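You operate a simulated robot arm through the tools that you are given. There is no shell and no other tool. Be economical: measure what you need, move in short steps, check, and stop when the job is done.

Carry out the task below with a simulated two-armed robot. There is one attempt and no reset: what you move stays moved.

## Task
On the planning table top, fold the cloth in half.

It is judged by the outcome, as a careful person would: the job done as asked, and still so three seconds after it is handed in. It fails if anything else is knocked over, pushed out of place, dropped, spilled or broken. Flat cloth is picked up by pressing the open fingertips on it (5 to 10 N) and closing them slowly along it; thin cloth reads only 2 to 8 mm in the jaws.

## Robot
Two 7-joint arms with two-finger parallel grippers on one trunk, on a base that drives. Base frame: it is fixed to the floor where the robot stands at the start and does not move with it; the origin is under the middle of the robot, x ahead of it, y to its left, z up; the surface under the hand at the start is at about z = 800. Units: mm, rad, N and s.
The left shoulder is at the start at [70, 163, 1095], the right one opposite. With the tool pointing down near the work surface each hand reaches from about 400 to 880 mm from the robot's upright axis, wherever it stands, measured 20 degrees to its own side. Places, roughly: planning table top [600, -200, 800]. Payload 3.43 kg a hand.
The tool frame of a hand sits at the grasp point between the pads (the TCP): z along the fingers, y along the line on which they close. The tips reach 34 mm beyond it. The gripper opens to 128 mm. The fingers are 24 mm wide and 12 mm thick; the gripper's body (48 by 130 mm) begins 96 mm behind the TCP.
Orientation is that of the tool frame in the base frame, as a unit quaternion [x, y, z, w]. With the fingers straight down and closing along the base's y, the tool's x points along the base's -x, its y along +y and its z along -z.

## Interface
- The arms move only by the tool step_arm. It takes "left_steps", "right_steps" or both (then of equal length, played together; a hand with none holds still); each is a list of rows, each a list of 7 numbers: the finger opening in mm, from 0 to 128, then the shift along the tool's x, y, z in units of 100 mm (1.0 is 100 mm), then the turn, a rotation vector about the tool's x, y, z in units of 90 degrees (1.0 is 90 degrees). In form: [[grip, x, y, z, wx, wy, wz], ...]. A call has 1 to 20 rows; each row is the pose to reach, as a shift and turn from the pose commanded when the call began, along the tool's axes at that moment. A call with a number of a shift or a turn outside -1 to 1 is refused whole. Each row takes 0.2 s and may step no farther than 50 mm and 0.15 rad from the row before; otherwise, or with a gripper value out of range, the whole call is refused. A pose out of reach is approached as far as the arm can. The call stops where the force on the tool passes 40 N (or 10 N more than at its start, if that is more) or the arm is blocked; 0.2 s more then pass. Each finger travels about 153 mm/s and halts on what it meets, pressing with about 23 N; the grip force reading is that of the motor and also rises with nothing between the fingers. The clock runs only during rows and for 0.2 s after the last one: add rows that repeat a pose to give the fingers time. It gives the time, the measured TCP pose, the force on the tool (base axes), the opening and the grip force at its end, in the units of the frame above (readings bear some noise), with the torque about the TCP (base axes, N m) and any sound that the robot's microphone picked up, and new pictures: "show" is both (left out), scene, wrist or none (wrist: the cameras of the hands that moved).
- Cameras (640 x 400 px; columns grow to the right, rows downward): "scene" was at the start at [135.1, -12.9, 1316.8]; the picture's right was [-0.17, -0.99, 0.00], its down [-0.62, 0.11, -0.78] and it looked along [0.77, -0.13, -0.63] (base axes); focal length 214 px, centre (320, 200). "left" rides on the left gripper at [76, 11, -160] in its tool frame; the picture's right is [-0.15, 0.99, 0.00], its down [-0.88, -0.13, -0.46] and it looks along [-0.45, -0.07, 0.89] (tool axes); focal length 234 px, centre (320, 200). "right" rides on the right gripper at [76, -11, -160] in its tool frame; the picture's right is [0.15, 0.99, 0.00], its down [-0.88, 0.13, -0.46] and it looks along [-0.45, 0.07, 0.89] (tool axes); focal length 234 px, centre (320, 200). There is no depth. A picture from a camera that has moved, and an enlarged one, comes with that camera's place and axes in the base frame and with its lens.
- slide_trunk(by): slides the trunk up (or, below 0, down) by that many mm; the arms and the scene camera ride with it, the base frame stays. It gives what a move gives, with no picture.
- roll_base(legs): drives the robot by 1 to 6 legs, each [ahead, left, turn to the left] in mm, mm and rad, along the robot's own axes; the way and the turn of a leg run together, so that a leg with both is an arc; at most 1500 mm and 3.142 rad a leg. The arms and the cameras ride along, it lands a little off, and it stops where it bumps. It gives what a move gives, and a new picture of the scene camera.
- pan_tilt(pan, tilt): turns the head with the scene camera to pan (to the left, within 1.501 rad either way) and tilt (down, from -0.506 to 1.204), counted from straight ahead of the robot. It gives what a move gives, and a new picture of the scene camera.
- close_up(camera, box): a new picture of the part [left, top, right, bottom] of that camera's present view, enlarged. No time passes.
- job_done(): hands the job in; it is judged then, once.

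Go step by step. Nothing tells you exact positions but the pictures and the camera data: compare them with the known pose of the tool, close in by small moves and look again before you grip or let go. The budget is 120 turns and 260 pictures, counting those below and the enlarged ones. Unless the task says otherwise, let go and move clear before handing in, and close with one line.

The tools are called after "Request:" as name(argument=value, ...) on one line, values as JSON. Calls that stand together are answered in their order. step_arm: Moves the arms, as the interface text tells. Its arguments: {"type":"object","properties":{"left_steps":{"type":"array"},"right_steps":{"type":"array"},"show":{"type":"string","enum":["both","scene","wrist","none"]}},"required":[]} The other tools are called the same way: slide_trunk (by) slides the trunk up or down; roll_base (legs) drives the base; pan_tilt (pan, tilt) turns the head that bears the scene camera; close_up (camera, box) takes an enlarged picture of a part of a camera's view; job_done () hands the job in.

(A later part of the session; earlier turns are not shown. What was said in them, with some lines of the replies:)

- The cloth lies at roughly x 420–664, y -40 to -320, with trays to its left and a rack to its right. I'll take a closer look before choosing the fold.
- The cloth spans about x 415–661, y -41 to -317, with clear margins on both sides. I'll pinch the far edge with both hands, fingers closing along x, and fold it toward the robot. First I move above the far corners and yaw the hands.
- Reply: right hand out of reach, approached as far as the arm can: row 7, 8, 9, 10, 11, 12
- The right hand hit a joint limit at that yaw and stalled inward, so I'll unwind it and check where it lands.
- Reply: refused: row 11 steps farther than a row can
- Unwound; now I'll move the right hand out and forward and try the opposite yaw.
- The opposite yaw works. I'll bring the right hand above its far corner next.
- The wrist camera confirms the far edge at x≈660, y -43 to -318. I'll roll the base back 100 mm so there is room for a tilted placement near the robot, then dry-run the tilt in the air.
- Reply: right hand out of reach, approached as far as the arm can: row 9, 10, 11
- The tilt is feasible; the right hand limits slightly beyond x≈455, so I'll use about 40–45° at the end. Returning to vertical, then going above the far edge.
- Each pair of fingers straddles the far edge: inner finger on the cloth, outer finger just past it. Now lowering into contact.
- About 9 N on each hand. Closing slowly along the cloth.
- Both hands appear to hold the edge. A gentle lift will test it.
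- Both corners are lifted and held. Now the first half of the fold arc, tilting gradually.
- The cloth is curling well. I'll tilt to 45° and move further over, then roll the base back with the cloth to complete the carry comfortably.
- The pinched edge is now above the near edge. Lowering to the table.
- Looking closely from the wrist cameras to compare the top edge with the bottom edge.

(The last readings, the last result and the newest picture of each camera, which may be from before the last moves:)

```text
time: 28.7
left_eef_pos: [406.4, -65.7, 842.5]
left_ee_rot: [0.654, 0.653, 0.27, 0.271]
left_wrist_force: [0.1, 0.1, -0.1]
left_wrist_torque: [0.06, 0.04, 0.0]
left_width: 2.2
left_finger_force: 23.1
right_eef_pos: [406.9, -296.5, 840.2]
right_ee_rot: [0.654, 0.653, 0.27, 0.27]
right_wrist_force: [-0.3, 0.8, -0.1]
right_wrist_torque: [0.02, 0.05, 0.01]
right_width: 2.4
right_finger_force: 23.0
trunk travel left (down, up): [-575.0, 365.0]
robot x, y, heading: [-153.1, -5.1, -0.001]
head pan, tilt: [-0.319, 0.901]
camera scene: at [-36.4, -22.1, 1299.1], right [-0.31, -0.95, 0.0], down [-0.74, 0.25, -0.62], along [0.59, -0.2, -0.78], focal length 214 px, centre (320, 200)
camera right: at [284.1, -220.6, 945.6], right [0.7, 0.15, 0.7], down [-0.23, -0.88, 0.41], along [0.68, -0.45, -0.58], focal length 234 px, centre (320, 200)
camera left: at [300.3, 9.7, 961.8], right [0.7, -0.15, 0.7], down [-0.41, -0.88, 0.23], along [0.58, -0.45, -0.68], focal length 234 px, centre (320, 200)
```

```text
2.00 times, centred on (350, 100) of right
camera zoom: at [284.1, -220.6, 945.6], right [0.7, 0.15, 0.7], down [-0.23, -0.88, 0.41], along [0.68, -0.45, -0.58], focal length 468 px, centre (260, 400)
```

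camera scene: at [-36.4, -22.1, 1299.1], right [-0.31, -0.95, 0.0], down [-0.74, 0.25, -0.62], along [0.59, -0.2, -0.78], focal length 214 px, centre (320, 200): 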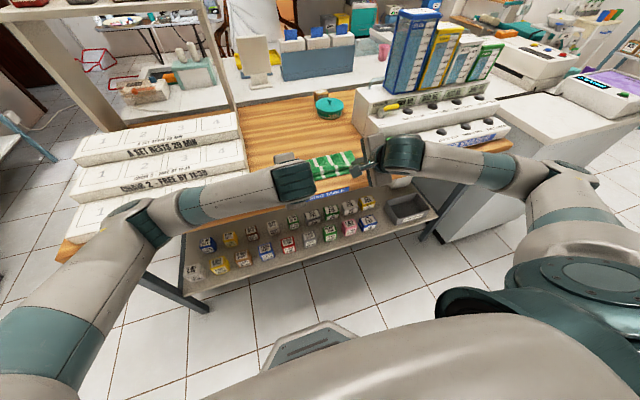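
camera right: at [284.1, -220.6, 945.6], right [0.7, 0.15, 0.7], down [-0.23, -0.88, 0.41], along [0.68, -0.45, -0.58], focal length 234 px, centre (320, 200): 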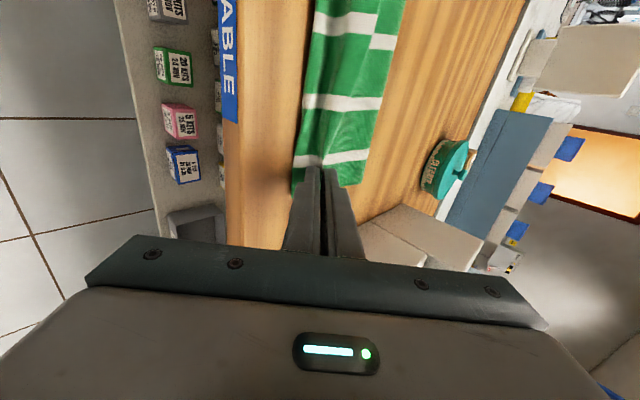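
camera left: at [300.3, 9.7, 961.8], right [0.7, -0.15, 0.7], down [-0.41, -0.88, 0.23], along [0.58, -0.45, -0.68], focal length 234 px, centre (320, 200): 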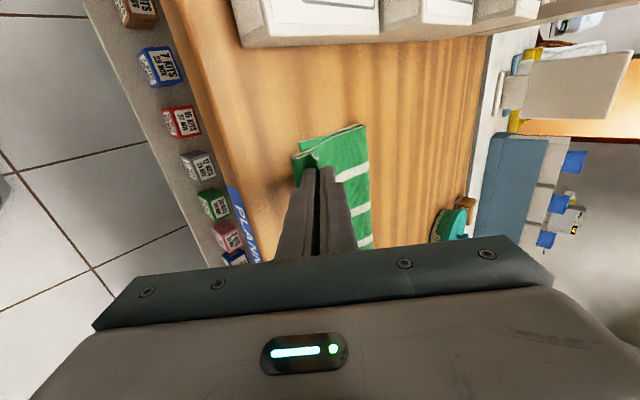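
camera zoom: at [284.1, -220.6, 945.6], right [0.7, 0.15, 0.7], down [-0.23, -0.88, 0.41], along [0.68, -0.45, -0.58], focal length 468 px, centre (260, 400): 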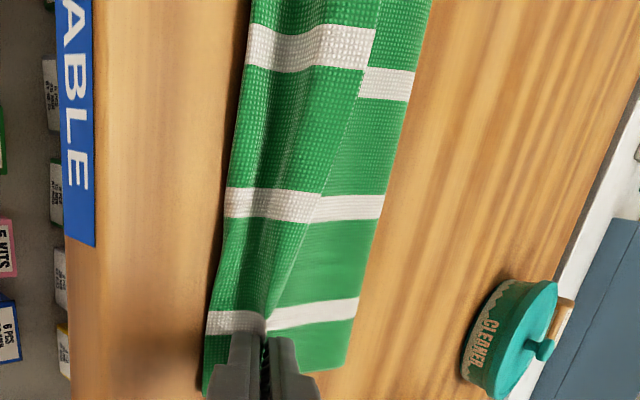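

The hinge got pulled too near the robot (x≈507 rather than 538), leaving a slack loop at the fingertips. I'll lift and carry the edge back outward to re-lay the bottom half, then come back on a lower path.

Request:
step_arm(left_steps=[[0, 0, 0.14, -0.07, 0, 0, 0], [0, 0, 0.28, -0.14, 0, 0, 0], [0, 0, 0.42, -0.14, 0, 0, 0], [0, 0, 0.566, -0.14, 0, 0, 0], [0, 0, 0.66, -0.06, 0, 0, 0], [0, 0, 0.757, 0.02, 0, 0, 0], [0, 0, 0.85, 0.13, 0, 0, 0], [0, 0, 0.954, 0.247, 0, 0, 0]], right_steps=[[0, 0, 0.14, -0.07, 0, 0, 0], [0, 0, 0.28, -0.14, 0, 0, 0], [0, 0, 0.42, -0.14, 0, 0, 0], [0, 0, 0.566, -0.14, 0, 0, 0], [0, 0, 0.66, -0.06, 0, 0, 0], [0, 0, 0.757, 0.02, 0, 0, 0], [0, 0, 0.85, 0.13, 0, 0, 0], [0, 0, 0.954, 0.247, 0, 0, 0]], show="none")

Request:
step_arm(left_steps=[[0, 0, 0.11, 0.11, 0, 0, 0], [0, 0, 0.22, 0.22, 0, 0, 0], [0, 0, 0.34, 0.34, 0, 0, 0], [0, 0, 0.46, 0.46, 0, 0, 0], [0, 0, 0.58, 0.58, 0, 0, 0], [0, 0, 0.7, 0.7, 0, 0, 0]], right_steps=[[0, 0, 0.11, 0.11, 0, 0, 0], [0, 0, 0.22, 0.22, 0, 0, 0], [0, 0, 0.34, 0.34, 0, 0, 0], [0, 0, 0.46, 0.46, 0, 0, 0], [0, 0, 0.58, 0.58, 0, 0, 0], [0, 0, 0.7, 0.7, 0, 0, 0]], show="both")

Request:
close_up(camera="scene", box=[240, 120, 400, 220])

```text
time: 30.5
left_eef_pos: [491.1, -64.3, 890.1]
left_ee_rot: [0.654, 0.653, 0.27, 0.27]
left_wrist_force: [-0.3, 1.2, 0.0]
left_wrist_torque: [-0.03, 0.04, -0.04]
left_width: 2.7
left_finger_force: 23.0
right_eef_pos: [492.4, -296.4, 890.0]
right_ee_rot: [0.654, 0.653, 0.27, 0.27]
right_wrist_force: [-0.2, 0.0, -0.1]
right_wrist_torque: [0.02, 0.05, -0.01]
right_width: 2.6
right_finger_force: 23.1
trunk travel left (down, up): [-575.0, 365.0]
robot x, y, heading: [-158.0, -0.2, -0.002]
head pan, tilt: [-0.319, 0.901]
```

```text
time: 31.9
left_eef_pos: [590.3, -65.7, 890.4]
left_ee_rot: [0.654, 0.653, 0.27, 0.271]
left_wrist_force: [0.1, -0.5, 0.9]
left_wrist_torque: [0.02, 0.01, 0.02]
left_width: 2.5
left_finger_force: 22.9
right_eef_pos: [590.9, -297.4, 889.9]
right_ee_rot: [0.653, 0.654, 0.269, 0.271]
right_wrist_force: [0.0, 0.1, 0.2]
right_wrist_torque: [0.01, 0.06, 0.06]
right_width: 2.5
right_finger_force: 23.2
trunk travel left (down, up): [-575.0, 365.0]
robot x, y, heading: [-158.4, -1.6, -0.002]
head pan, tilt: [-0.319, 0.901]
camera scene: at [-35.9, -22.0, 1298.9], right [-0.31, -0.95, 0.0], down [-0.74, 0.25, -0.62], along [0.59, -0.2, -0.78], focal length 214 px, centre (320, 200)
camera right: at [469.6, -221.3, 995.3], right [0.7, 0.15, 0.7], down [-0.23, -0.88, 0.41], along [0.68, -0.45, -0.58], focal length 234 px, centre (320, 200)
camera left: at [485.8, 9.7, 1011.8], right [0.7, -0.15, 0.7], down [-0.41, -0.88, 0.23], along [0.58, -0.45, -0.68], focal length 234 px, centre (320, 200)
```

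scene: 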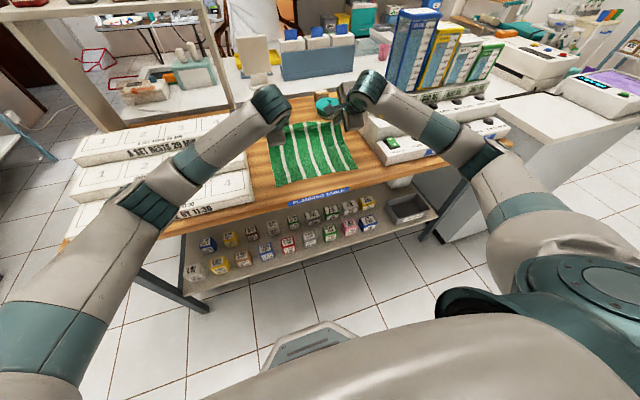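
right: 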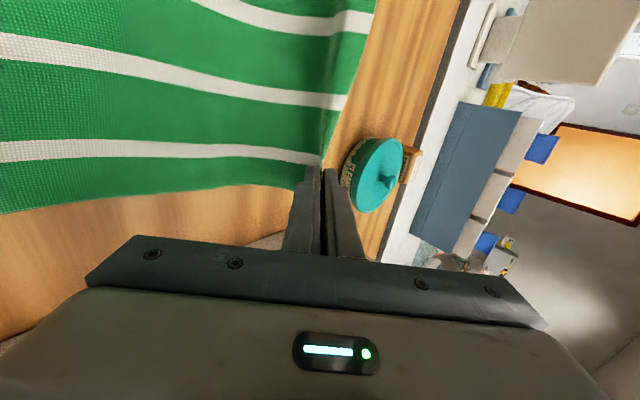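
left: 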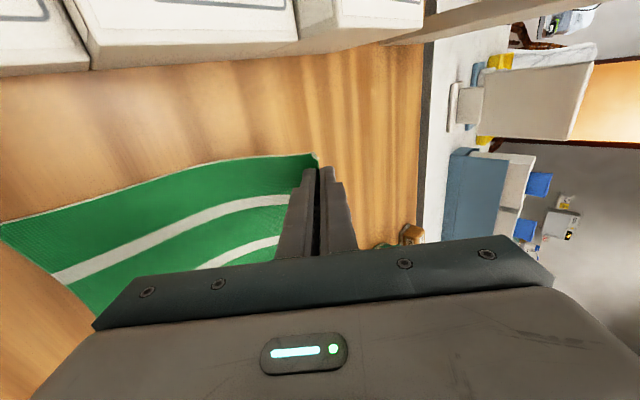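

```text
4.00 times, centred on (320, 170) of scene
camera zoom: at [-35.9, -22.0, 1298.9], right [-0.31, -0.95, 0.0], down [-0.74, 0.25, -0.62], along [0.59, -0.2, -0.78], focal length 858 px, centre (320, 320)
```

zoom: 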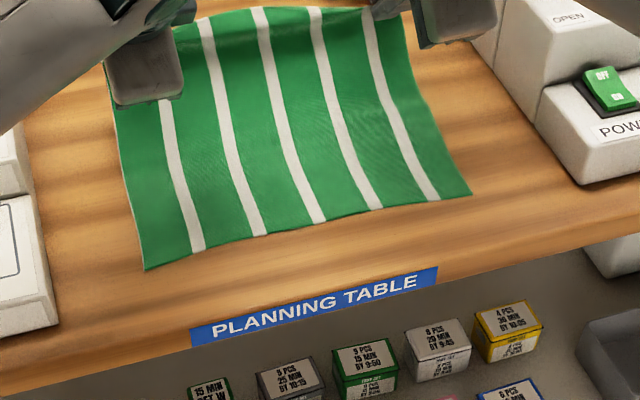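

The cloth is re-laid nicely, near edge now at x≈428, so the hinge belongs at x≈550. I'll carry the edge on a true arc of radius ~107 mm around that line.

Request:
step_arm(left_steps=[[0, 0, 0.055, -0.13, 0, 0, 0], [0, 0, 0.111, -0.267, 0, 0, 0], [0, 0, 0.065, -0.4, 0, 0, 0], [0, 0, 0.004, -0.525, 0, 0, 0], [0, 0, -0.075, -0.64, 0, 0, 0], [0, 0, -0.166, -0.746, 0, 0, 0], [0, 0, -0.27, -0.84, 0, 0, 0], [0, 0, -0.387, -0.916, 0, 0, 0]], right_steps=[[0, 0, 0.055, -0.13, 0, 0, 0], [0, 0, 0.111, -0.267, 0, 0, 0], [0, 0, 0.065, -0.4, 0, 0, 0], [0, 0, 0.004, -0.525, 0, 0, 0], [0, 0, -0.075, -0.64, 0, 0, 0], [0, 0, -0.166, -0.746, 0, 0, 0], [0, 0, -0.27, -0.84, 0, 0, 0], [0, 0, -0.387, -0.916, 0, 0, 0]], show="both")

```text
time: 33.7
left_eef_pos: [498.3, -64.7, 928.7]
left_ee_rot: [0.654, 0.652, 0.271, 0.272]
left_wrist_force: [-0.6, 0.0, -0.5]
left_wrist_torque: [-0.07, 0.03, -0.01]
left_width: 2.5
left_finger_force: 22.7
right_eef_pos: [497.9, -295.6, 927.4]
right_ee_rot: [0.654, 0.652, 0.271, 0.271]
right_wrist_force: [-0.4, 0.4, 0.1]
right_wrist_torque: [0.02, 0.06, 0.01]
right_width: 2.8
right_finger_force: 23.0
trunk travel left (down, up): [-575.0, 365.0]
robot x, y, heading: [-162.2, 2.1, 0.002]
head pan, tilt: [-0.319, 0.901]
camera scene: at [-37.0, -22.2, 1299.1], right [-0.31, -0.95, 0.0], down [-0.74, 0.25, -0.62], along [0.59, -0.2, -0.78], focal length 214 px, centre (320, 200)
camera right: at [375.9, -221.2, 1032.9], right [0.7, 0.15, 0.7], down [-0.23, -0.88, 0.41], along [0.68, -0.45, -0.58], focal length 234 px, centre (320, 200)
camera left: at [392.7, 10.1, 1049.3], right [0.7, -0.15, 0.7], down [-0.41, -0.88, 0.23], along [0.58, -0.45, -0.68], focal length 234 px, centre (320, 200)
```

scene: 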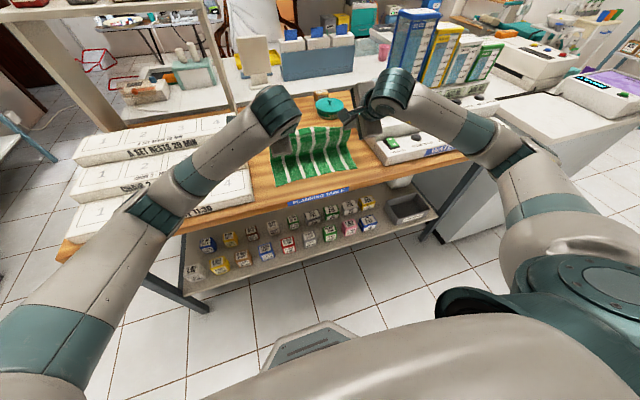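
right: 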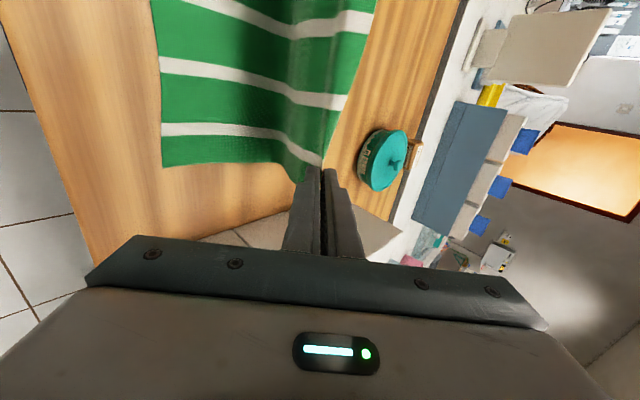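
left: 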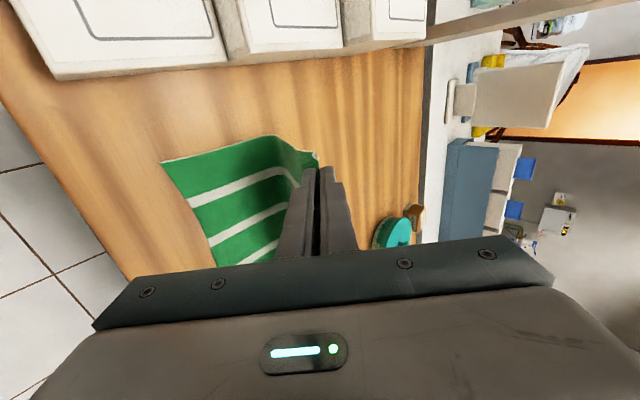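

The bend sits at x≈546, as wanted. Continuing down the arc.

Request:
step_arm(left_steps=[[0, 0, -0.126, -0.062, 0, 0, 0], [0, 0, -0.258, -0.107, 0, 0, 0], [0, 0, -0.395, -0.134, 0, 0, 0], [0, 0, -0.534, -0.142, 0, 0, 0], [0, 0, -0.675, -0.134, 0, 0, 0], [0, 0, -0.811, -0.105, 0, 0, 0], [0, 0, -0.901, -0.078, 0, 0, 0], [0, 0, -0.987, -0.042, 0, 0, 0]], right_steps=[[0, 0, -0.126, -0.062, 0, 0, 0], [0, 0, -0.258, -0.107, 0, 0, 0], [0, 0, -0.395, -0.134, 0, 0, 0], [0, 0, -0.534, -0.142, 0, 0, 0], [0, 0, -0.675, -0.134, 0, 0, 0], [0, 0, -0.811, -0.105, 0, 0, 0], [0, 0, -0.901, -0.078, 0, 0, 0], [0, 0, -0.987, -0.042, 0, 0, 0]], show="wrist")

Request:
close_up(camera="left", box=[220, 80, 420, 210])

```text
time: 35.5
left_eef_pos: [424.7, -63.9, 861.4]
left_ee_rot: [0.654, 0.653, 0.271, 0.27]
left_wrist_force: [-0.1, -0.1, 0.2]
left_wrist_torque: [0.04, 0.03, 0.0]
left_width: 2.2
left_finger_force: 22.5
right_eef_pos: [425.6, -296.4, 861.4]
right_ee_rot: [0.653, 0.654, 0.271, 0.27]
right_wrist_force: [0.5, -0.2, 0.3]
right_wrist_torque: [0.01, 0.04, 0.0]
right_width: 2.3
right_finger_force: 23.4
trunk travel left (down, up): [-575.0, 365.0]
robot x, y, heading: [-155.2, -2.4, 0.001]
head pan, tilt: [-0.319, 0.901]
camera right: at [303.5, -221.0, 965.7], right [0.7, 0.15, 0.7], down [-0.23, -0.88, 0.41], along [0.68, -0.45, -0.58], focal length 234 px, centre (320, 200)
camera left: at [319.5, 10.1, 982.4], right [0.7, -0.15, 0.7], down [-0.41, -0.88, 0.23], along [0.58, -0.45, -0.68], focal length 234 px, centre (320, 200)
```

right: 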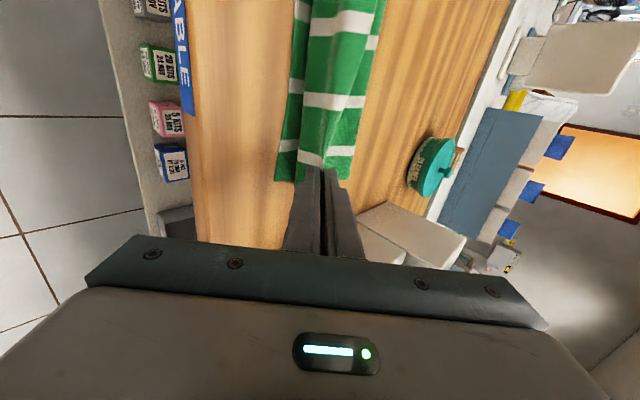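
left: 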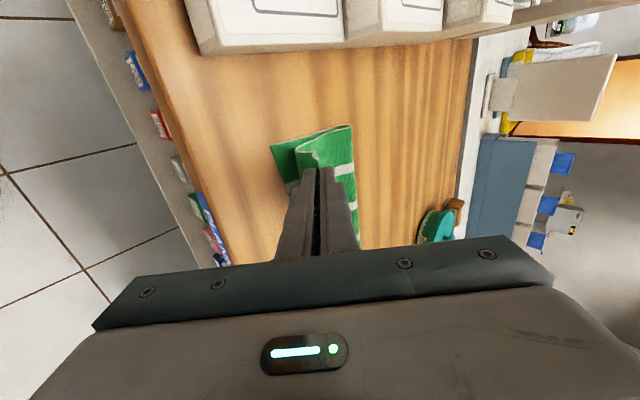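

```text
3.08 times, centred on (320, 145) of left
camera zoom: at [319.5, 10.1, 982.4], right [0.7, -0.15, 0.7], down [-0.41, -0.88, 0.23], along [0.58, -0.45, -0.68], focal length 720 px, centre (320, 369)
```

zoom: 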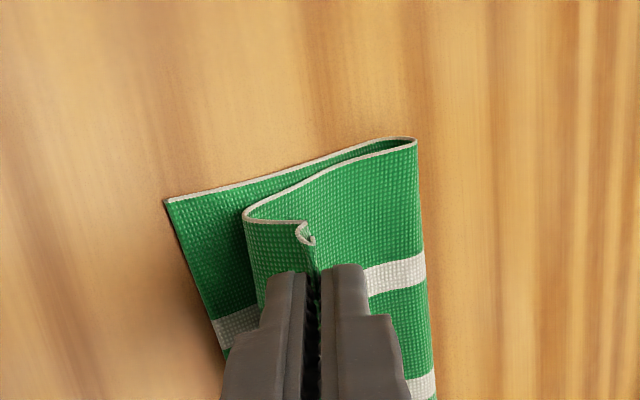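

The hinge crept to about x 529. The cloth is springy enough to roll, so I'll move the edge back +x by 45 mm and see whether the hinge rolls back with it.

Request:
step_arm(left_steps=[[0, 0, 0.08, 0.06, 0, 0, 0], [0, 0, 0.16, 0.14, 0, 0, 0], [0, 0, 0.24, 0.24, 0, 0, 0], [0, 0, 0.32, 0.32, 0, 0, 0]], right_steps=[[0, 0, 0.08, 0.06, 0, 0, 0], [0, 0, 0.16, 0.14, 0, 0, 0], [0, 0, 0.24, 0.24, 0, 0, 0], [0, 0, 0.32, 0.32, 0, 0, 0]], show="wrist")

Request:
close_up(camera="left", box=[220, 80, 420, 210])

```text
time: 36.5
left_eef_pos: [470.6, -65.0, 861.8]
left_ee_rot: [0.654, 0.653, 0.271, 0.27]
left_wrist_force: [-0.9, 0.6, -0.2]
left_wrist_torque: [0.01, 0.02, 0.0]
left_width: 2.5
left_finger_force: 22.8
right_eef_pos: [470.5, -296.4, 862.0]
right_ee_rot: [0.654, 0.653, 0.27, 0.27]
right_wrist_force: [0.4, 0.1, -0.4]
right_wrist_torque: [-0.01, 0.03, -0.01]
right_width: 1.9
right_finger_force: 22.9
trunk travel left (down, up): [-575.0, 365.0]
robot x, y, heading: [-159.3, 5.1, -0.003]
head pan, tilt: [-0.319, 0.901]
camera right: at [349.2, -220.5, 965.6], right [0.7, 0.15, 0.7], down [-0.23, -0.88, 0.41], along [0.68, -0.45, -0.58], focal length 234 px, centre (320, 200)
camera left: at [365.7, 10.3, 982.7], right [0.7, -0.15, 0.7], down [-0.41, -0.88, 0.23], along [0.58, -0.45, -0.68], focal length 234 px, centre (320, 200)
```

right: 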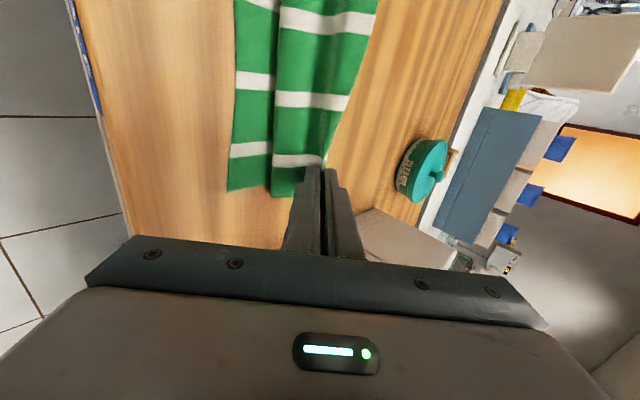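
left: 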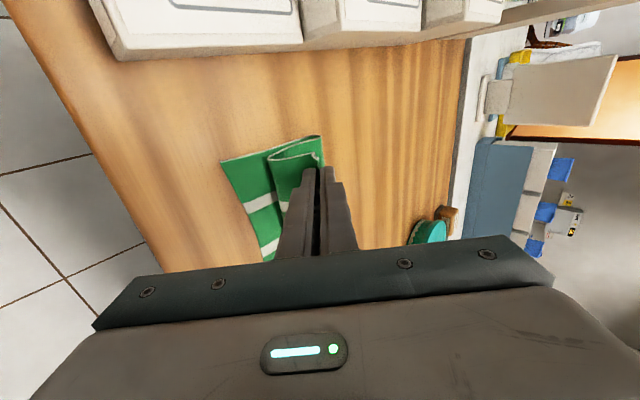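

```text
3.08 times, centred on (320, 145) of left
camera zoom: at [365.7, 10.3, 982.7], right [0.7, -0.15, 0.7], down [-0.41, -0.88, 0.23], along [0.58, -0.45, -0.68], focal length 720 px, centre (320, 369)
```

zoom: 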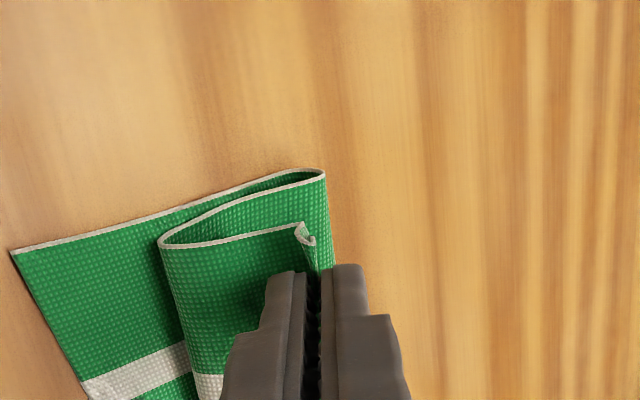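

It just z-folds, so the cloth is limp; the arc must stay steeper (nearer a 45° line) to avoid peeling the hinge. I'll carry the edge back out to re-lay and bring it above the hinge line.

Request:
step_arm(left_steps=[[0, 0, 0.22, -0.11, 0, 0, 0], [0, 0, 0.442, -0.223, 0, 0, 0], [0, 0, 0.62, -0.15, 0, 0, 0], [0, 0, 0.795, -0.081, 0, 0, 0], [0, 0, 0.9, 0.05, 0, 0, 0], [0, 0, 0.972, 0.166, 0, 0, 0], [0, 0, 1.0, 0.35, 0, 0, 0]], right_steps=[[0, 0, 0.22, -0.11, 0, 0, 0], [0, 0, 0.442, -0.223, 0, 0, 0], [0, 0, 0.62, -0.15, 0, 0, 0], [0, 0, 0.795, -0.081, 0, 0, 0], [0, 0, 0.9, 0.05, 0, 0, 0], [0, 0, 0.972, 0.166, 0, 0, 0], [0, 0, 1.0, 0.35, 0, 0, 0]], show="none")

Request:
step_arm(left_steps=[[0, 0, 0.042, 0.17, 0, 0, 0], [0, 0, 0.042, 0.17, 0, 0, 0], [0, 0, 0.03, 0, 0, 0, 0], [0, 0, 0.021, -0.205, 0, 0, 0], [0, 0, -0.04, -0.32, 0, 0, 0], [0, 0, -0.106, -0.431, 0, 0, 0]], right_steps=[[0, 0, 0.042, 0.17, 0, 0, 0], [0, 0, 0.042, 0.17, 0, 0, 0], [0, 0, 0.03, 0, 0, 0, 0], [0, 0, 0.021, -0.205, 0, 0, 0], [0, 0, -0.04, -0.32, 0, 0, 0], [0, 0, -0.106, -0.431, 0, 0, 0]], show="both")

Request:
close_up(camera="scene", box=[240, 120, 400, 220])

Request:
close_up(camera="left", box=[140, 80, 420, 210])

```text
time: 38.1
left_eef_pos: [565.8, -63.8, 907.8]
left_ee_rot: [0.653, 0.654, 0.271, 0.269]
left_wrist_force: [0.5, -0.6, 0.2]
left_wrist_torque: [0.0, 0.05, -0.01]
left_width: 2.6
left_finger_force: 22.9
right_eef_pos: [566.4, -296.6, 907.1]
right_ee_rot: [0.654, 0.653, 0.27, 0.27]
right_wrist_force: [-0.3, -0.3, -0.3]
right_wrist_torque: [-0.01, 0.06, -0.01]
right_width: 2.4
right_finger_force: 23.2
trunk travel left (down, up): [-575.0, 365.0]
robot x, y, heading: [-159.5, 3.8, 0.004]
head pan, tilt: [-0.319, 0.901]
```

```text
time: 39.5
left_eef_pos: [526.4, -64.9, 931.9]
left_ee_rot: [0.653, 0.654, 0.27, 0.27]
left_wrist_force: [-0.1, 0.8, 0.0]
left_wrist_torque: [-0.02, 0.02, 0.01]
left_width: 2.5
left_finger_force: 23.1
right_eef_pos: [528.0, -295.7, 930.9]
right_ee_rot: [0.653, 0.653, 0.27, 0.272]
right_wrist_force: [-0.6, -0.2, 0.1]
right_wrist_torque: [0.0, 0.04, 0.01]
right_width: 2.6
right_finger_force: 23.0
trunk travel left (down, up): [-575.0, 365.0]
robot x, y, heading: [-156.2, 2.0, -0.002]
head pan, tilt: [-0.319, 0.901]
camera scene: at [-37.1, -22.1, 1299.1], right [-0.31, -0.95, 0.0], down [-0.74, 0.25, -0.62], along [0.59, -0.2, -0.78], focal length 214 px, centre (320, 200)
camera right: at [405.6, -220.8, 1035.7], right [0.7, 0.15, 0.7], down [-0.23, -0.88, 0.41], along [0.68, -0.45, -0.58], focal length 234 px, centre (320, 200)
camera left: at [422.1, 10.0, 1051.9], right [0.7, -0.15, 0.7], down [-0.41, -0.88, 0.23], along [0.58, -0.45, -0.68], focal length 234 px, centre (320, 200)
```

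scene: 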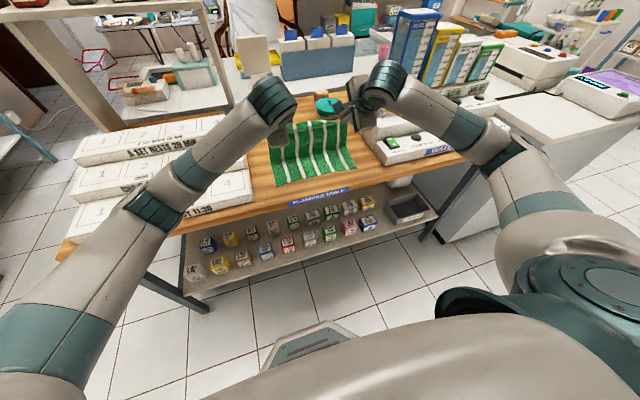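
right: 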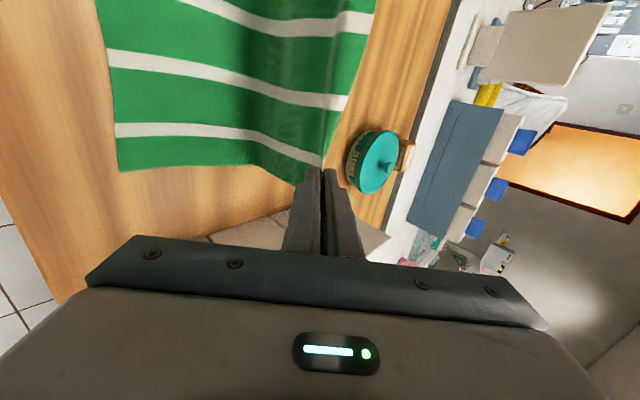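
left: 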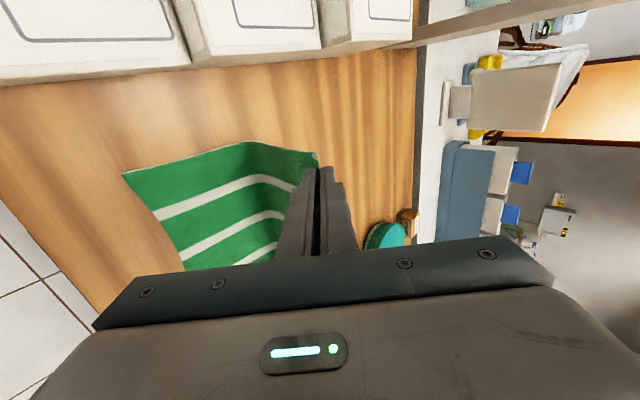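

```text
4.00 times, centred on (320, 170) of scene
camera zoom: at [-37.1, -22.1, 1299.1], right [-0.31, -0.95, 0.0], down [-0.74, 0.25, -0.62], along [0.59, -0.2, -0.78], focal length 858 px, centre (320, 320)
```

zoom: 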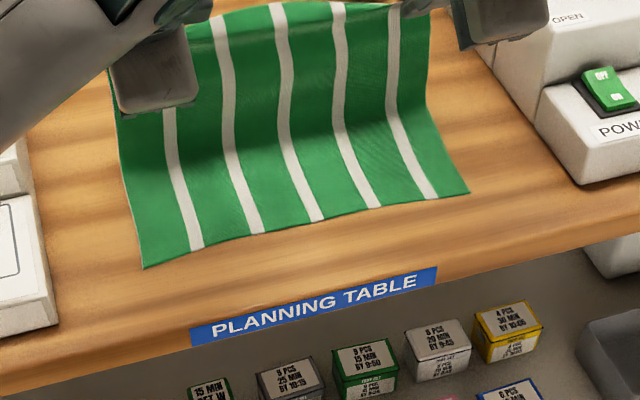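

```text
2.29 times, centred on (280, 145) of left
camera zoom: at [422.1, 10.0, 1051.9], right [0.7, -0.15, 0.7], down [-0.41, -0.88, 0.23], along [0.58, -0.45, -0.68], focal length 535 px, centre (411, 326)
```

zoom: 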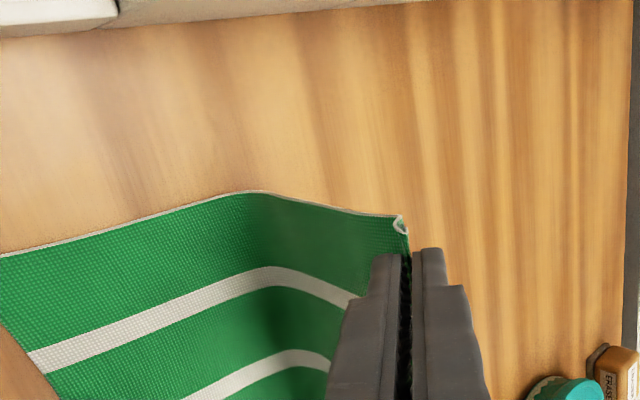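

The bend line is now at x≈554, right where it should be. Descending along a straighter diagonal.

Request:
step_arm(left_steps=[[0, 0, -0.074, -0.032, 0, 0, 0], [0, 0, -0.148, -0.064, 0, 0, 0], [0, 0, -0.23, -0.075, 0, 0, 0], [0, 0, -0.31, -0.085, 0, 0, 0], [0, 0, -0.4, -0.092, 0, 0, 0], [0, 0, -0.495, -0.099, 0, 0, 0], [0, 0, -0.59, -0.103, 0, 0, 0], [0, 0, -0.686, -0.106, 0, 0, 0], [0, 0, -0.785, -0.106, 0, 0, 0], [0, 0, -0.884, -0.106, 0, 0, 0]], right_steps=[[0, 0, -0.074, -0.032, 0, 0, 0], [0, 0, -0.148, -0.064, 0, 0, 0], [0, 0, -0.23, -0.075, 0, 0, 0], [0, 0, -0.31, -0.085, 0, 0, 0], [0, 0, -0.4, -0.092, 0, 0, 0], [0, 0, -0.495, -0.099, 0, 0, 0], [0, 0, -0.59, -0.103, 0, 0, 0], [0, 0, -0.686, -0.106, 0, 0, 0], [0, 0, -0.785, -0.106, 0, 0, 0], [0, 0, -0.884, -0.106, 0, 0, 0]], show="none")

Request:
close_up(camera="left", box=[140, 80, 420, 210])

Request:
close_up(camera="right", box=[180, 0, 440, 200])

```text
time: 41.7
left_eef_pos: [457.7, -65.1, 875.8]
left_ee_rot: [0.654, 0.653, 0.271, 0.271]
left_wrist_force: [-0.2, -0.4, -0.3]
left_wrist_torque: [0.04, 0.06, -0.01]
left_width: 2.5
left_finger_force: 22.9
right_eef_pos: [456.8, -296.0, 874.6]
right_ee_rot: [0.654, 0.653, 0.27, 0.271]
right_wrist_force: [-0.4, 0.2, 0.1]
right_wrist_torque: [0.02, 0.02, 0.01]
right_width: 2.5
right_finger_force: 23.2
trunk travel left (down, up): [-575.0, 365.0]
robot x, y, heading: [-160.7, 3.1, -0.001]
head pan, tilt: [-0.319, 0.901]
```

```text
2.29 times, centred on (280, 145) of left
camera zoom: at [352.6, 10.1, 996.8], right [0.7, -0.15, 0.7], down [-0.41, -0.88, 0.23], along [0.58, -0.45, -0.68], focal length 535 px, centre (411, 326)
```

zoom: 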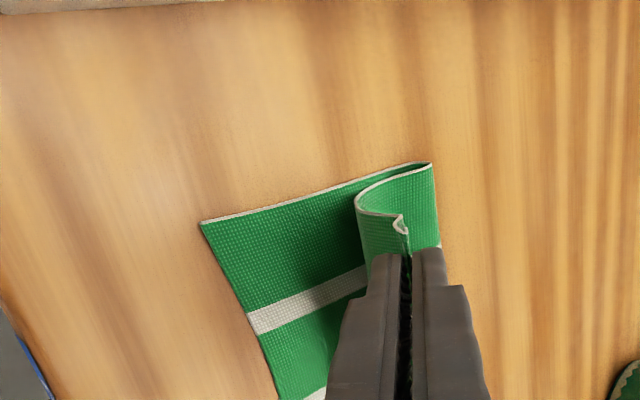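

```text
2.00 times, centred on (310, 100) of right
camera zoom: at [336.0, -220.6, 980.3], right [0.7, 0.15, 0.7], down [-0.23, -0.88, 0.41], along [0.68, -0.45, -0.58], focal length 468 px, centre (340, 400)
```

zoom: 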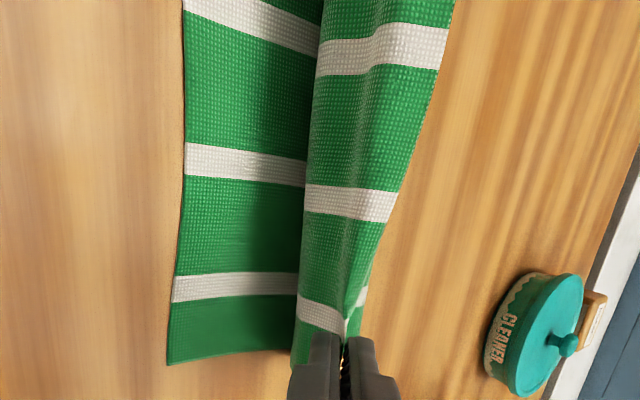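

Hinge holds at x≈544. I'll drop the tips lower, then pull toward the near edge.

Request:
step_arm(left_steps=[[0, 0, -0.09, 0.04, 0, 0, 0], [0, 0, -0.18, 0.085, 0, 0, 0], [0, 0, -0.269, 0.127, 0, 0, 0], [0, 0, -0.32, 0.09, 0, 0, 0], [0, 0, -0.368, 0.057, 0, 0, 0], [0, 0, -0.42, 0.018, 0, 0, 0], [0, 0, -0.46, -0.021, 0, 0, 0]], right_steps=[[0, 0, -0.09, 0.04, 0, 0, 0], [0, 0, -0.18, 0.085, 0, 0, 0], [0, 0, -0.269, 0.127, 0, 0, 0], [0, 0, -0.32, 0.09, 0, 0, 0], [0, 0, -0.368, 0.057, 0, 0, 0], [0, 0, -0.42, 0.018, 0, 0, 0], [0, 0, -0.46, -0.021, 0, 0, 0]], show="none")

Request:
close_up(camera="left", box=[200, 80, 420, 220])

Request:
close_up(camera="right", box=[180, 0, 440, 200])

```text
time: 43.3
left_eef_pos: [423.0, -65.3, 844.8]
left_ee_rot: [0.653, 0.654, 0.27, 0.271]
left_wrist_force: [-0.7, -0.3, -0.6]
left_wrist_torque: [-0.02, 0.02, 0.01]
left_width: 2.7
left_finger_force: 23.1
right_eef_pos: [424.9, -297.1, 844.3]
right_ee_rot: [0.653, 0.653, 0.27, 0.271]
right_wrist_force: [0.1, -0.1, -0.1]
right_wrist_torque: [0.01, 0.05, 0.01]
right_width: 2.4
right_finger_force: 23.2
trunk travel left (down, up): [-575.0, 365.0]
robot x, y, heading: [-158.2, 1.3, 0.0]
head pan, tilt: [-0.319, 0.901]
```

```text
2.86 times, centred on (310, 150) of left
camera zoom: at [318.0, 10.0, 965.7], right [0.7, -0.15, 0.7], down [-0.41, -0.88, 0.23], along [0.58, -0.45, -0.68], focal length 669 px, centre (349, 343)
```

zoom: 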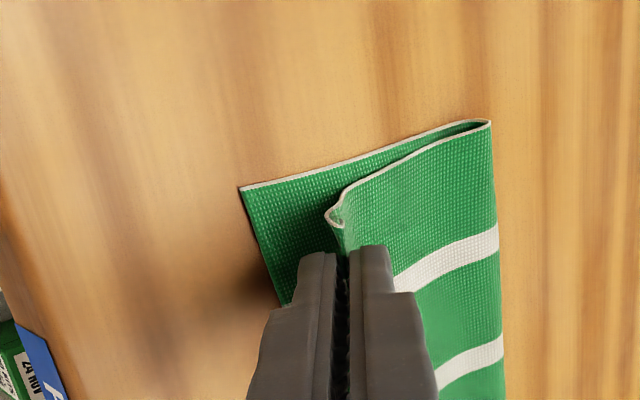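

```text
2.00 times, centred on (310, 100) of right
camera zoom: at [302.4, -220.8, 948.9], right [0.7, 0.15, 0.7], down [-0.23, -0.88, 0.41], along [0.68, -0.45, -0.58], focal length 468 px, centre (340, 400)
```

zoom: 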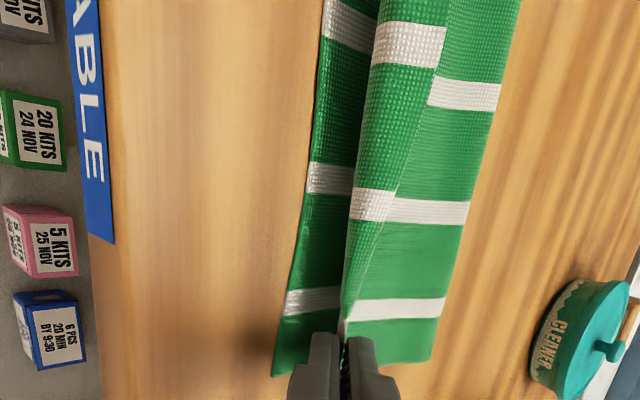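

Left hinge x≈546 with the bottom layer about 118 mm deep, close to half. A small final pull and drop, then look before releasing.

Request:
step_arm(left_steps=[[0, 0, -0.05, -0.01, 0, 0, 0], [0, 0, -0.1, -0.02, 0, 0, 0], [0, 0, -0.13, -0.02, 0, 0, 0]], right_steps=[[0, 0, -0.05, -0.01, 0, 0, 0], [0, 0, -0.1, -0.02, 0, 0, 0], [0, 0, -0.13, -0.02, 0, 0, 0]], show="none")

Request:
close_up(camera="left", box=[200, 80, 420, 220])

Request:
close_up(camera="right", box=[180, 0, 440, 200])

Request:
close_up(camera="scene", box=[240, 120, 400, 220])

```text
time: 44.1
left_eef_pos: [413.7, -65.0, 837.5]
left_ee_rot: [0.654, 0.653, 0.27, 0.27]
left_wrist_force: [0.4, -0.1, -0.2]
left_wrist_torque: [0.0, 0.04, -0.02]
left_width: 2.4
left_finger_force: 23.0
right_eef_pos: [413.4, -296.9, 836.7]
right_ee_rot: [0.653, 0.654, 0.27, 0.27]
right_wrist_force: [0.9, 0.6, -0.3]
right_wrist_torque: [0.03, 0.05, -0.01]
right_width: 2.4
right_finger_force: 23.0
trunk travel left (down, up): [-575.0, 365.0]
robot x, y, heading: [-159.1, 2.9, -0.001]
head pan, tilt: [-0.319, 0.901]
```

```text
2.86 times, centred on (310, 150) of left
camera zoom: at [307.8, 10.1, 957.6], right [0.7, -0.15, 0.7], down [-0.41, -0.88, 0.23], along [0.58, -0.45, -0.68], focal length 669 px, centre (349, 343)
```

zoom: 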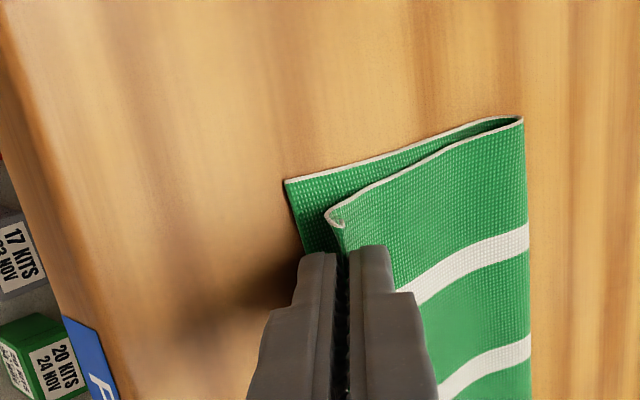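

```text
2.00 times, centred on (310, 100) of right
camera zoom: at [291.8, -220.9, 941.1], right [0.7, 0.15, 0.7], down [-0.23, -0.88, 0.41], along [0.68, -0.45, -0.58], focal length 468 px, centre (340, 400)
```

zoom: 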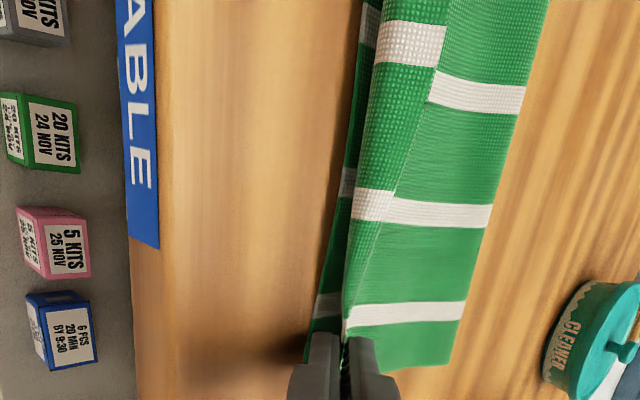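

```text
4.00 times, centred on (320, 170) of scene
camera zoom: at [-36.6, -22.0, 1299.0], right [-0.31, -0.95, 0.0], down [-0.74, 0.25, -0.62], along [0.59, -0.2, -0.78], focal length 858 px, centre (320, 320)
```

zoom: 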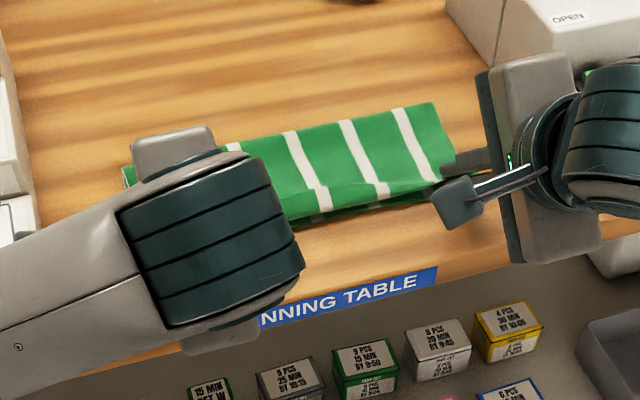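

The held edge now lies over the near edge (≈430 vs 428). Releasing gently and withdrawing along the fingers.

Request:
step_arm(left_steps=[[5, 0, 0, 0, 0, 0, 0], [8, 0, 0.01, 0, 0, 0, 0], [12, 0, 0.02, 0, 0, 0, 0], [14, 0, 0.02, 0, 0, 0, 0], [14, 0, 0.02, -0.05, 0, 0, 0], [14, 0, 0.02, -0.1, 0, 0, 0], [14, 0, 0.02, -0.16, 0, 0, 0], [14, 0, 0.02, -0.25, 0, 0, 0], [14, 0, 0.02, -0.4, 0, 0, 0]], right_steps=[[5, 0, 0, 0, 0, 0, 0], [8, 0, 0.01, 0, 0, 0, 0], [12, 0, 0.02, 0, 0, 0, 0], [14, 0, 0.02, 0, 0, 0, 0], [14, 0, 0.02, -0.05, 0, 0, 0], [14, 0, 0.02, -0.1, 0, 0, 0], [14, 0, 0.02, -0.16, 0, 0, 0], [14, 0, 0.02, -0.25, 0, 0, 0], [14, 0, 0.02, -0.4, 0, 0, 0]], show="wrist")

Request:
close_up(camera="left", box=[260, 60, 440, 200])

Request:
close_up(camera="scene", box=[240, 120, 400, 220])

```text
time: 46.1
left_eef_pos: [385.5, -66.0, 867.0]
left_ee_rot: [0.654, 0.653, 0.27, 0.27]
left_wrist_force: [0.8, -0.2, -0.6]
left_wrist_torque: [-0.02, 0.0, 0.04]
left_width: 13.8
left_finger_force: 0.0
right_eef_pos: [385.9, -296.5, 867.5]
right_ee_rot: [0.654, 0.653, 0.27, 0.271]
right_wrist_force: [-0.2, 0.4, -0.1]
right_wrist_torque: [-0.01, -0.02, -0.01]
right_width: 14.2
right_finger_force: 0.0
trunk travel left (down, up): [-575.0, 365.0]
robot x, y, heading: [-158.8, 0.4, -0.002]
head pan, tilt: [-0.319, 0.901]
camera right: at [264.2, -221.1, 970.9], right [0.7, 0.15, 0.7], down [-0.23, -0.88, 0.41], along [0.68, -0.45, -0.58], focal length 234 px, centre (320, 200)
camera left: at [280.3, 10.0, 987.9], right [0.7, -0.15, 0.7], down [-0.41, -0.88, 0.23], along [0.58, -0.45, -0.68], focal length 234 px, centre (320, 200)
```

right: 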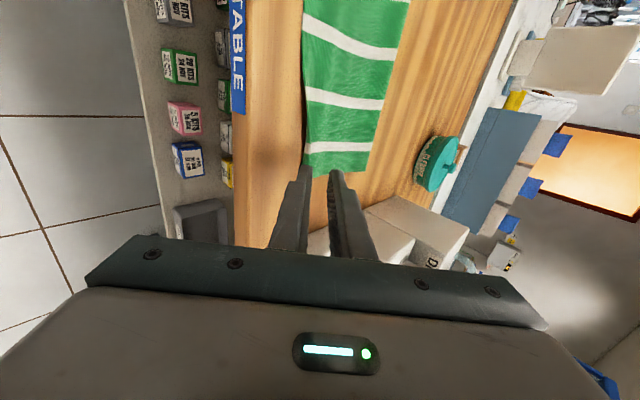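
left: 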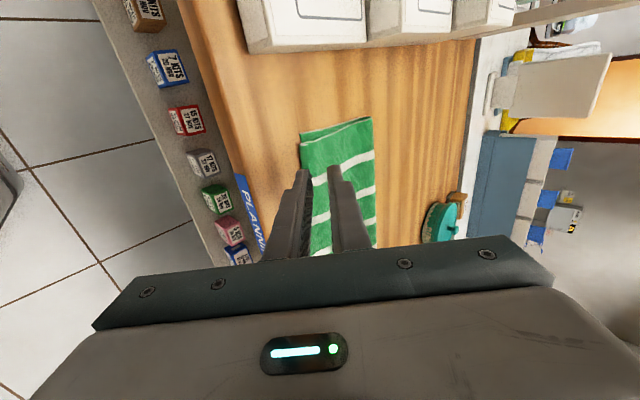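

```text
2.86 times, centred on (350, 130) of left
camera zoom: at [280.3, 10.0, 987.9], right [0.7, -0.15, 0.7], down [-0.41, -0.88, 0.23], along [0.58, -0.45, -0.68], focal length 669 px, centre (234, 400)
```

zoom: 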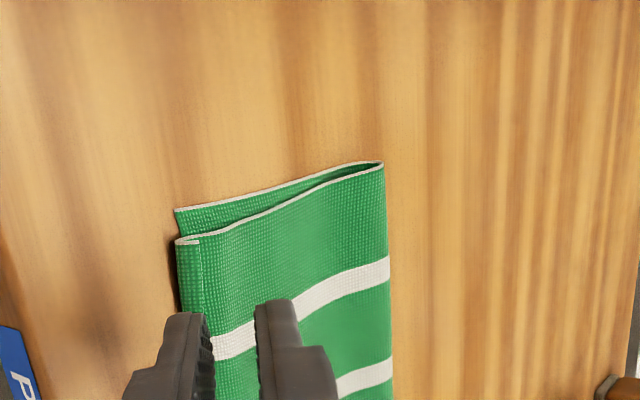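

```text
4.00 times, centred on (320, 170) of scene
camera zoom: at [-37.3, -22.2, 1299.0], right [-0.31, -0.95, 0.0], down [-0.74, 0.25, -0.62], along [0.59, -0.2, -0.78], focal length 858 px, centre (320, 320)
```

zoom: 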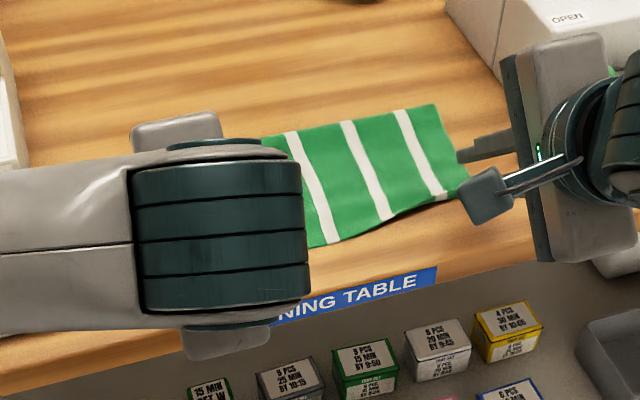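

The fold lies well, edges nearly coincident. I'll raise the hands and back off to inspect.

Request:
step_arm(left_steps=[[14, 0, 0.2, -0.2, 0, 0, 0], [14, 0, 0.4, -0.4, 0, 0, 0], [14, 0, 0.6, -0.6, 0, 0, 0], [14, 0, 0.8, -0.8, 0, 0, 0], [14, 0, 1.0, -1.0, 0, 0, 0]], right_steps=[[14, 0, 0.2, -0.2, 0, 0, 0], [14, 0, 0.4, -0.4, 0, 0, 0], [14, 0, 0.6, -0.6, 0, 0, 0], [14, 0, 0.8, -0.8, 0, 0, 0], [14, 0, 1.0, -1.0, 0, 0, 0]], show="scene")

Request:
close_up(camera="scene", box=[240, 120, 400, 220])

Request:
close_up(camera="left", box=[200, 40, 460, 240])

Request:
close_up(camera="right", box=[200, 0, 460, 200])

```text
time: 47.3
left_eef_pos: [385.8, -64.3, 1008.8]
left_ee_rot: [0.653, 0.653, 0.27, 0.27]
left_wrist_force: [0.5, 0.6, 0.0]
left_wrist_torque: [-0.01, -0.03, 0.01]
left_width: 14.1
left_finger_force: 0.0
right_eef_pos: [385.4, -296.3, 1007.2]
right_ee_rot: [0.654, 0.653, 0.271, 0.271]
right_wrist_force: [-0.1, 0.1, -0.8]
right_wrist_torque: [-0.01, -0.03, 0.01]
right_width: 14.0
right_finger_force: 0.0
trunk travel left (down, up): [-575.0, 365.0]
robot x, y, heading: [-157.7, -4.8, 0.001]
head pan, tilt: [-0.319, 0.901]
camera scene: at [-37.2, -21.7, 1299.0], right [-0.31, -0.95, 0.0], down [-0.74, 0.25, -0.62], along [0.59, -0.2, -0.78], focal length 214 px, centre (320, 200)
```

scene: 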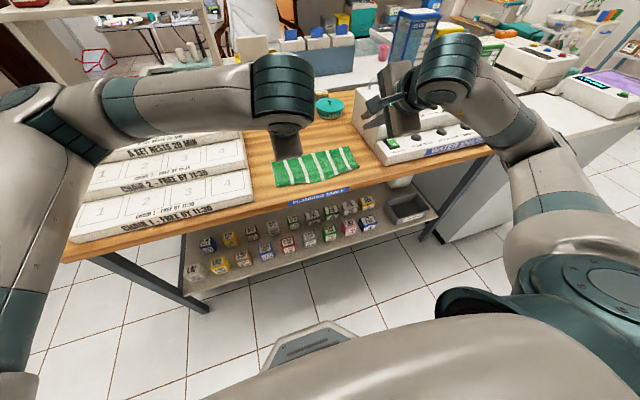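

```text
4.00 times, centred on (320, 170) of scene
camera zoom: at [-37.2, -21.7, 1299.0], right [-0.31, -0.95, 0.0], down [-0.74, 0.25, -0.62], along [0.59, -0.2, -0.78], focal length 858 px, centre (320, 320)
```

zoom: 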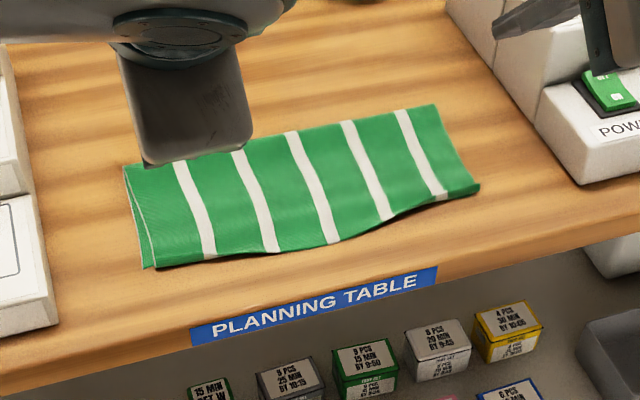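

```text
2.00 times, centred on (330, 140) of left
camera zoom: at [281.3, 10.8, 1129.6], right [0.7, -0.15, 0.7], down [-0.41, -0.88, 0.23], along [0.58, -0.45, -0.68], focal length 468 px, centre (300, 320)
```

zoom: 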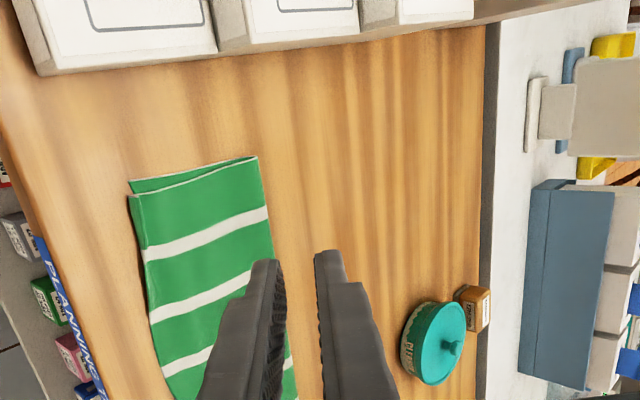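

```text
2.00 times, centred on (330, 100) of right
camera zoom: at [263.8, -220.8, 1112.0], right [0.7, 0.15, 0.7], down [-0.23, -0.88, 0.41], along [0.68, -0.45, -0.58], focal length 468 px, centre (300, 400)
```

zoom: 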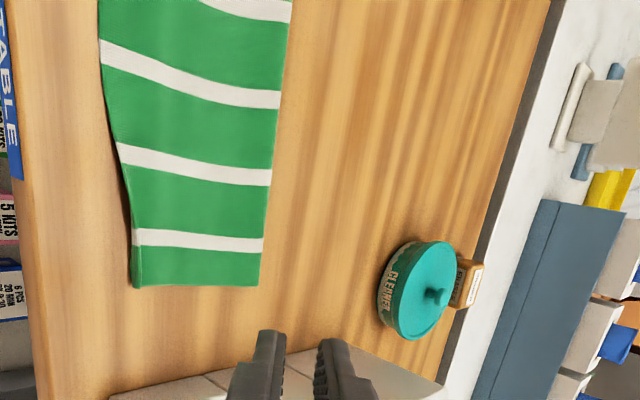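

The cloth is folded in half on the planning table: the far edge lies over the near edge to within a few millimetres, the hands are clear, and nothing else was moved.

Request:
job_done()

```text
The job is handed in.
```

The cloth on the planning table is folded in half and handed in, with its edges matching to within a few millimetres. The corner strips where I pinched it, about 8 mm wide, are slightly curled. Both hands are clear, and nothing else was moved.
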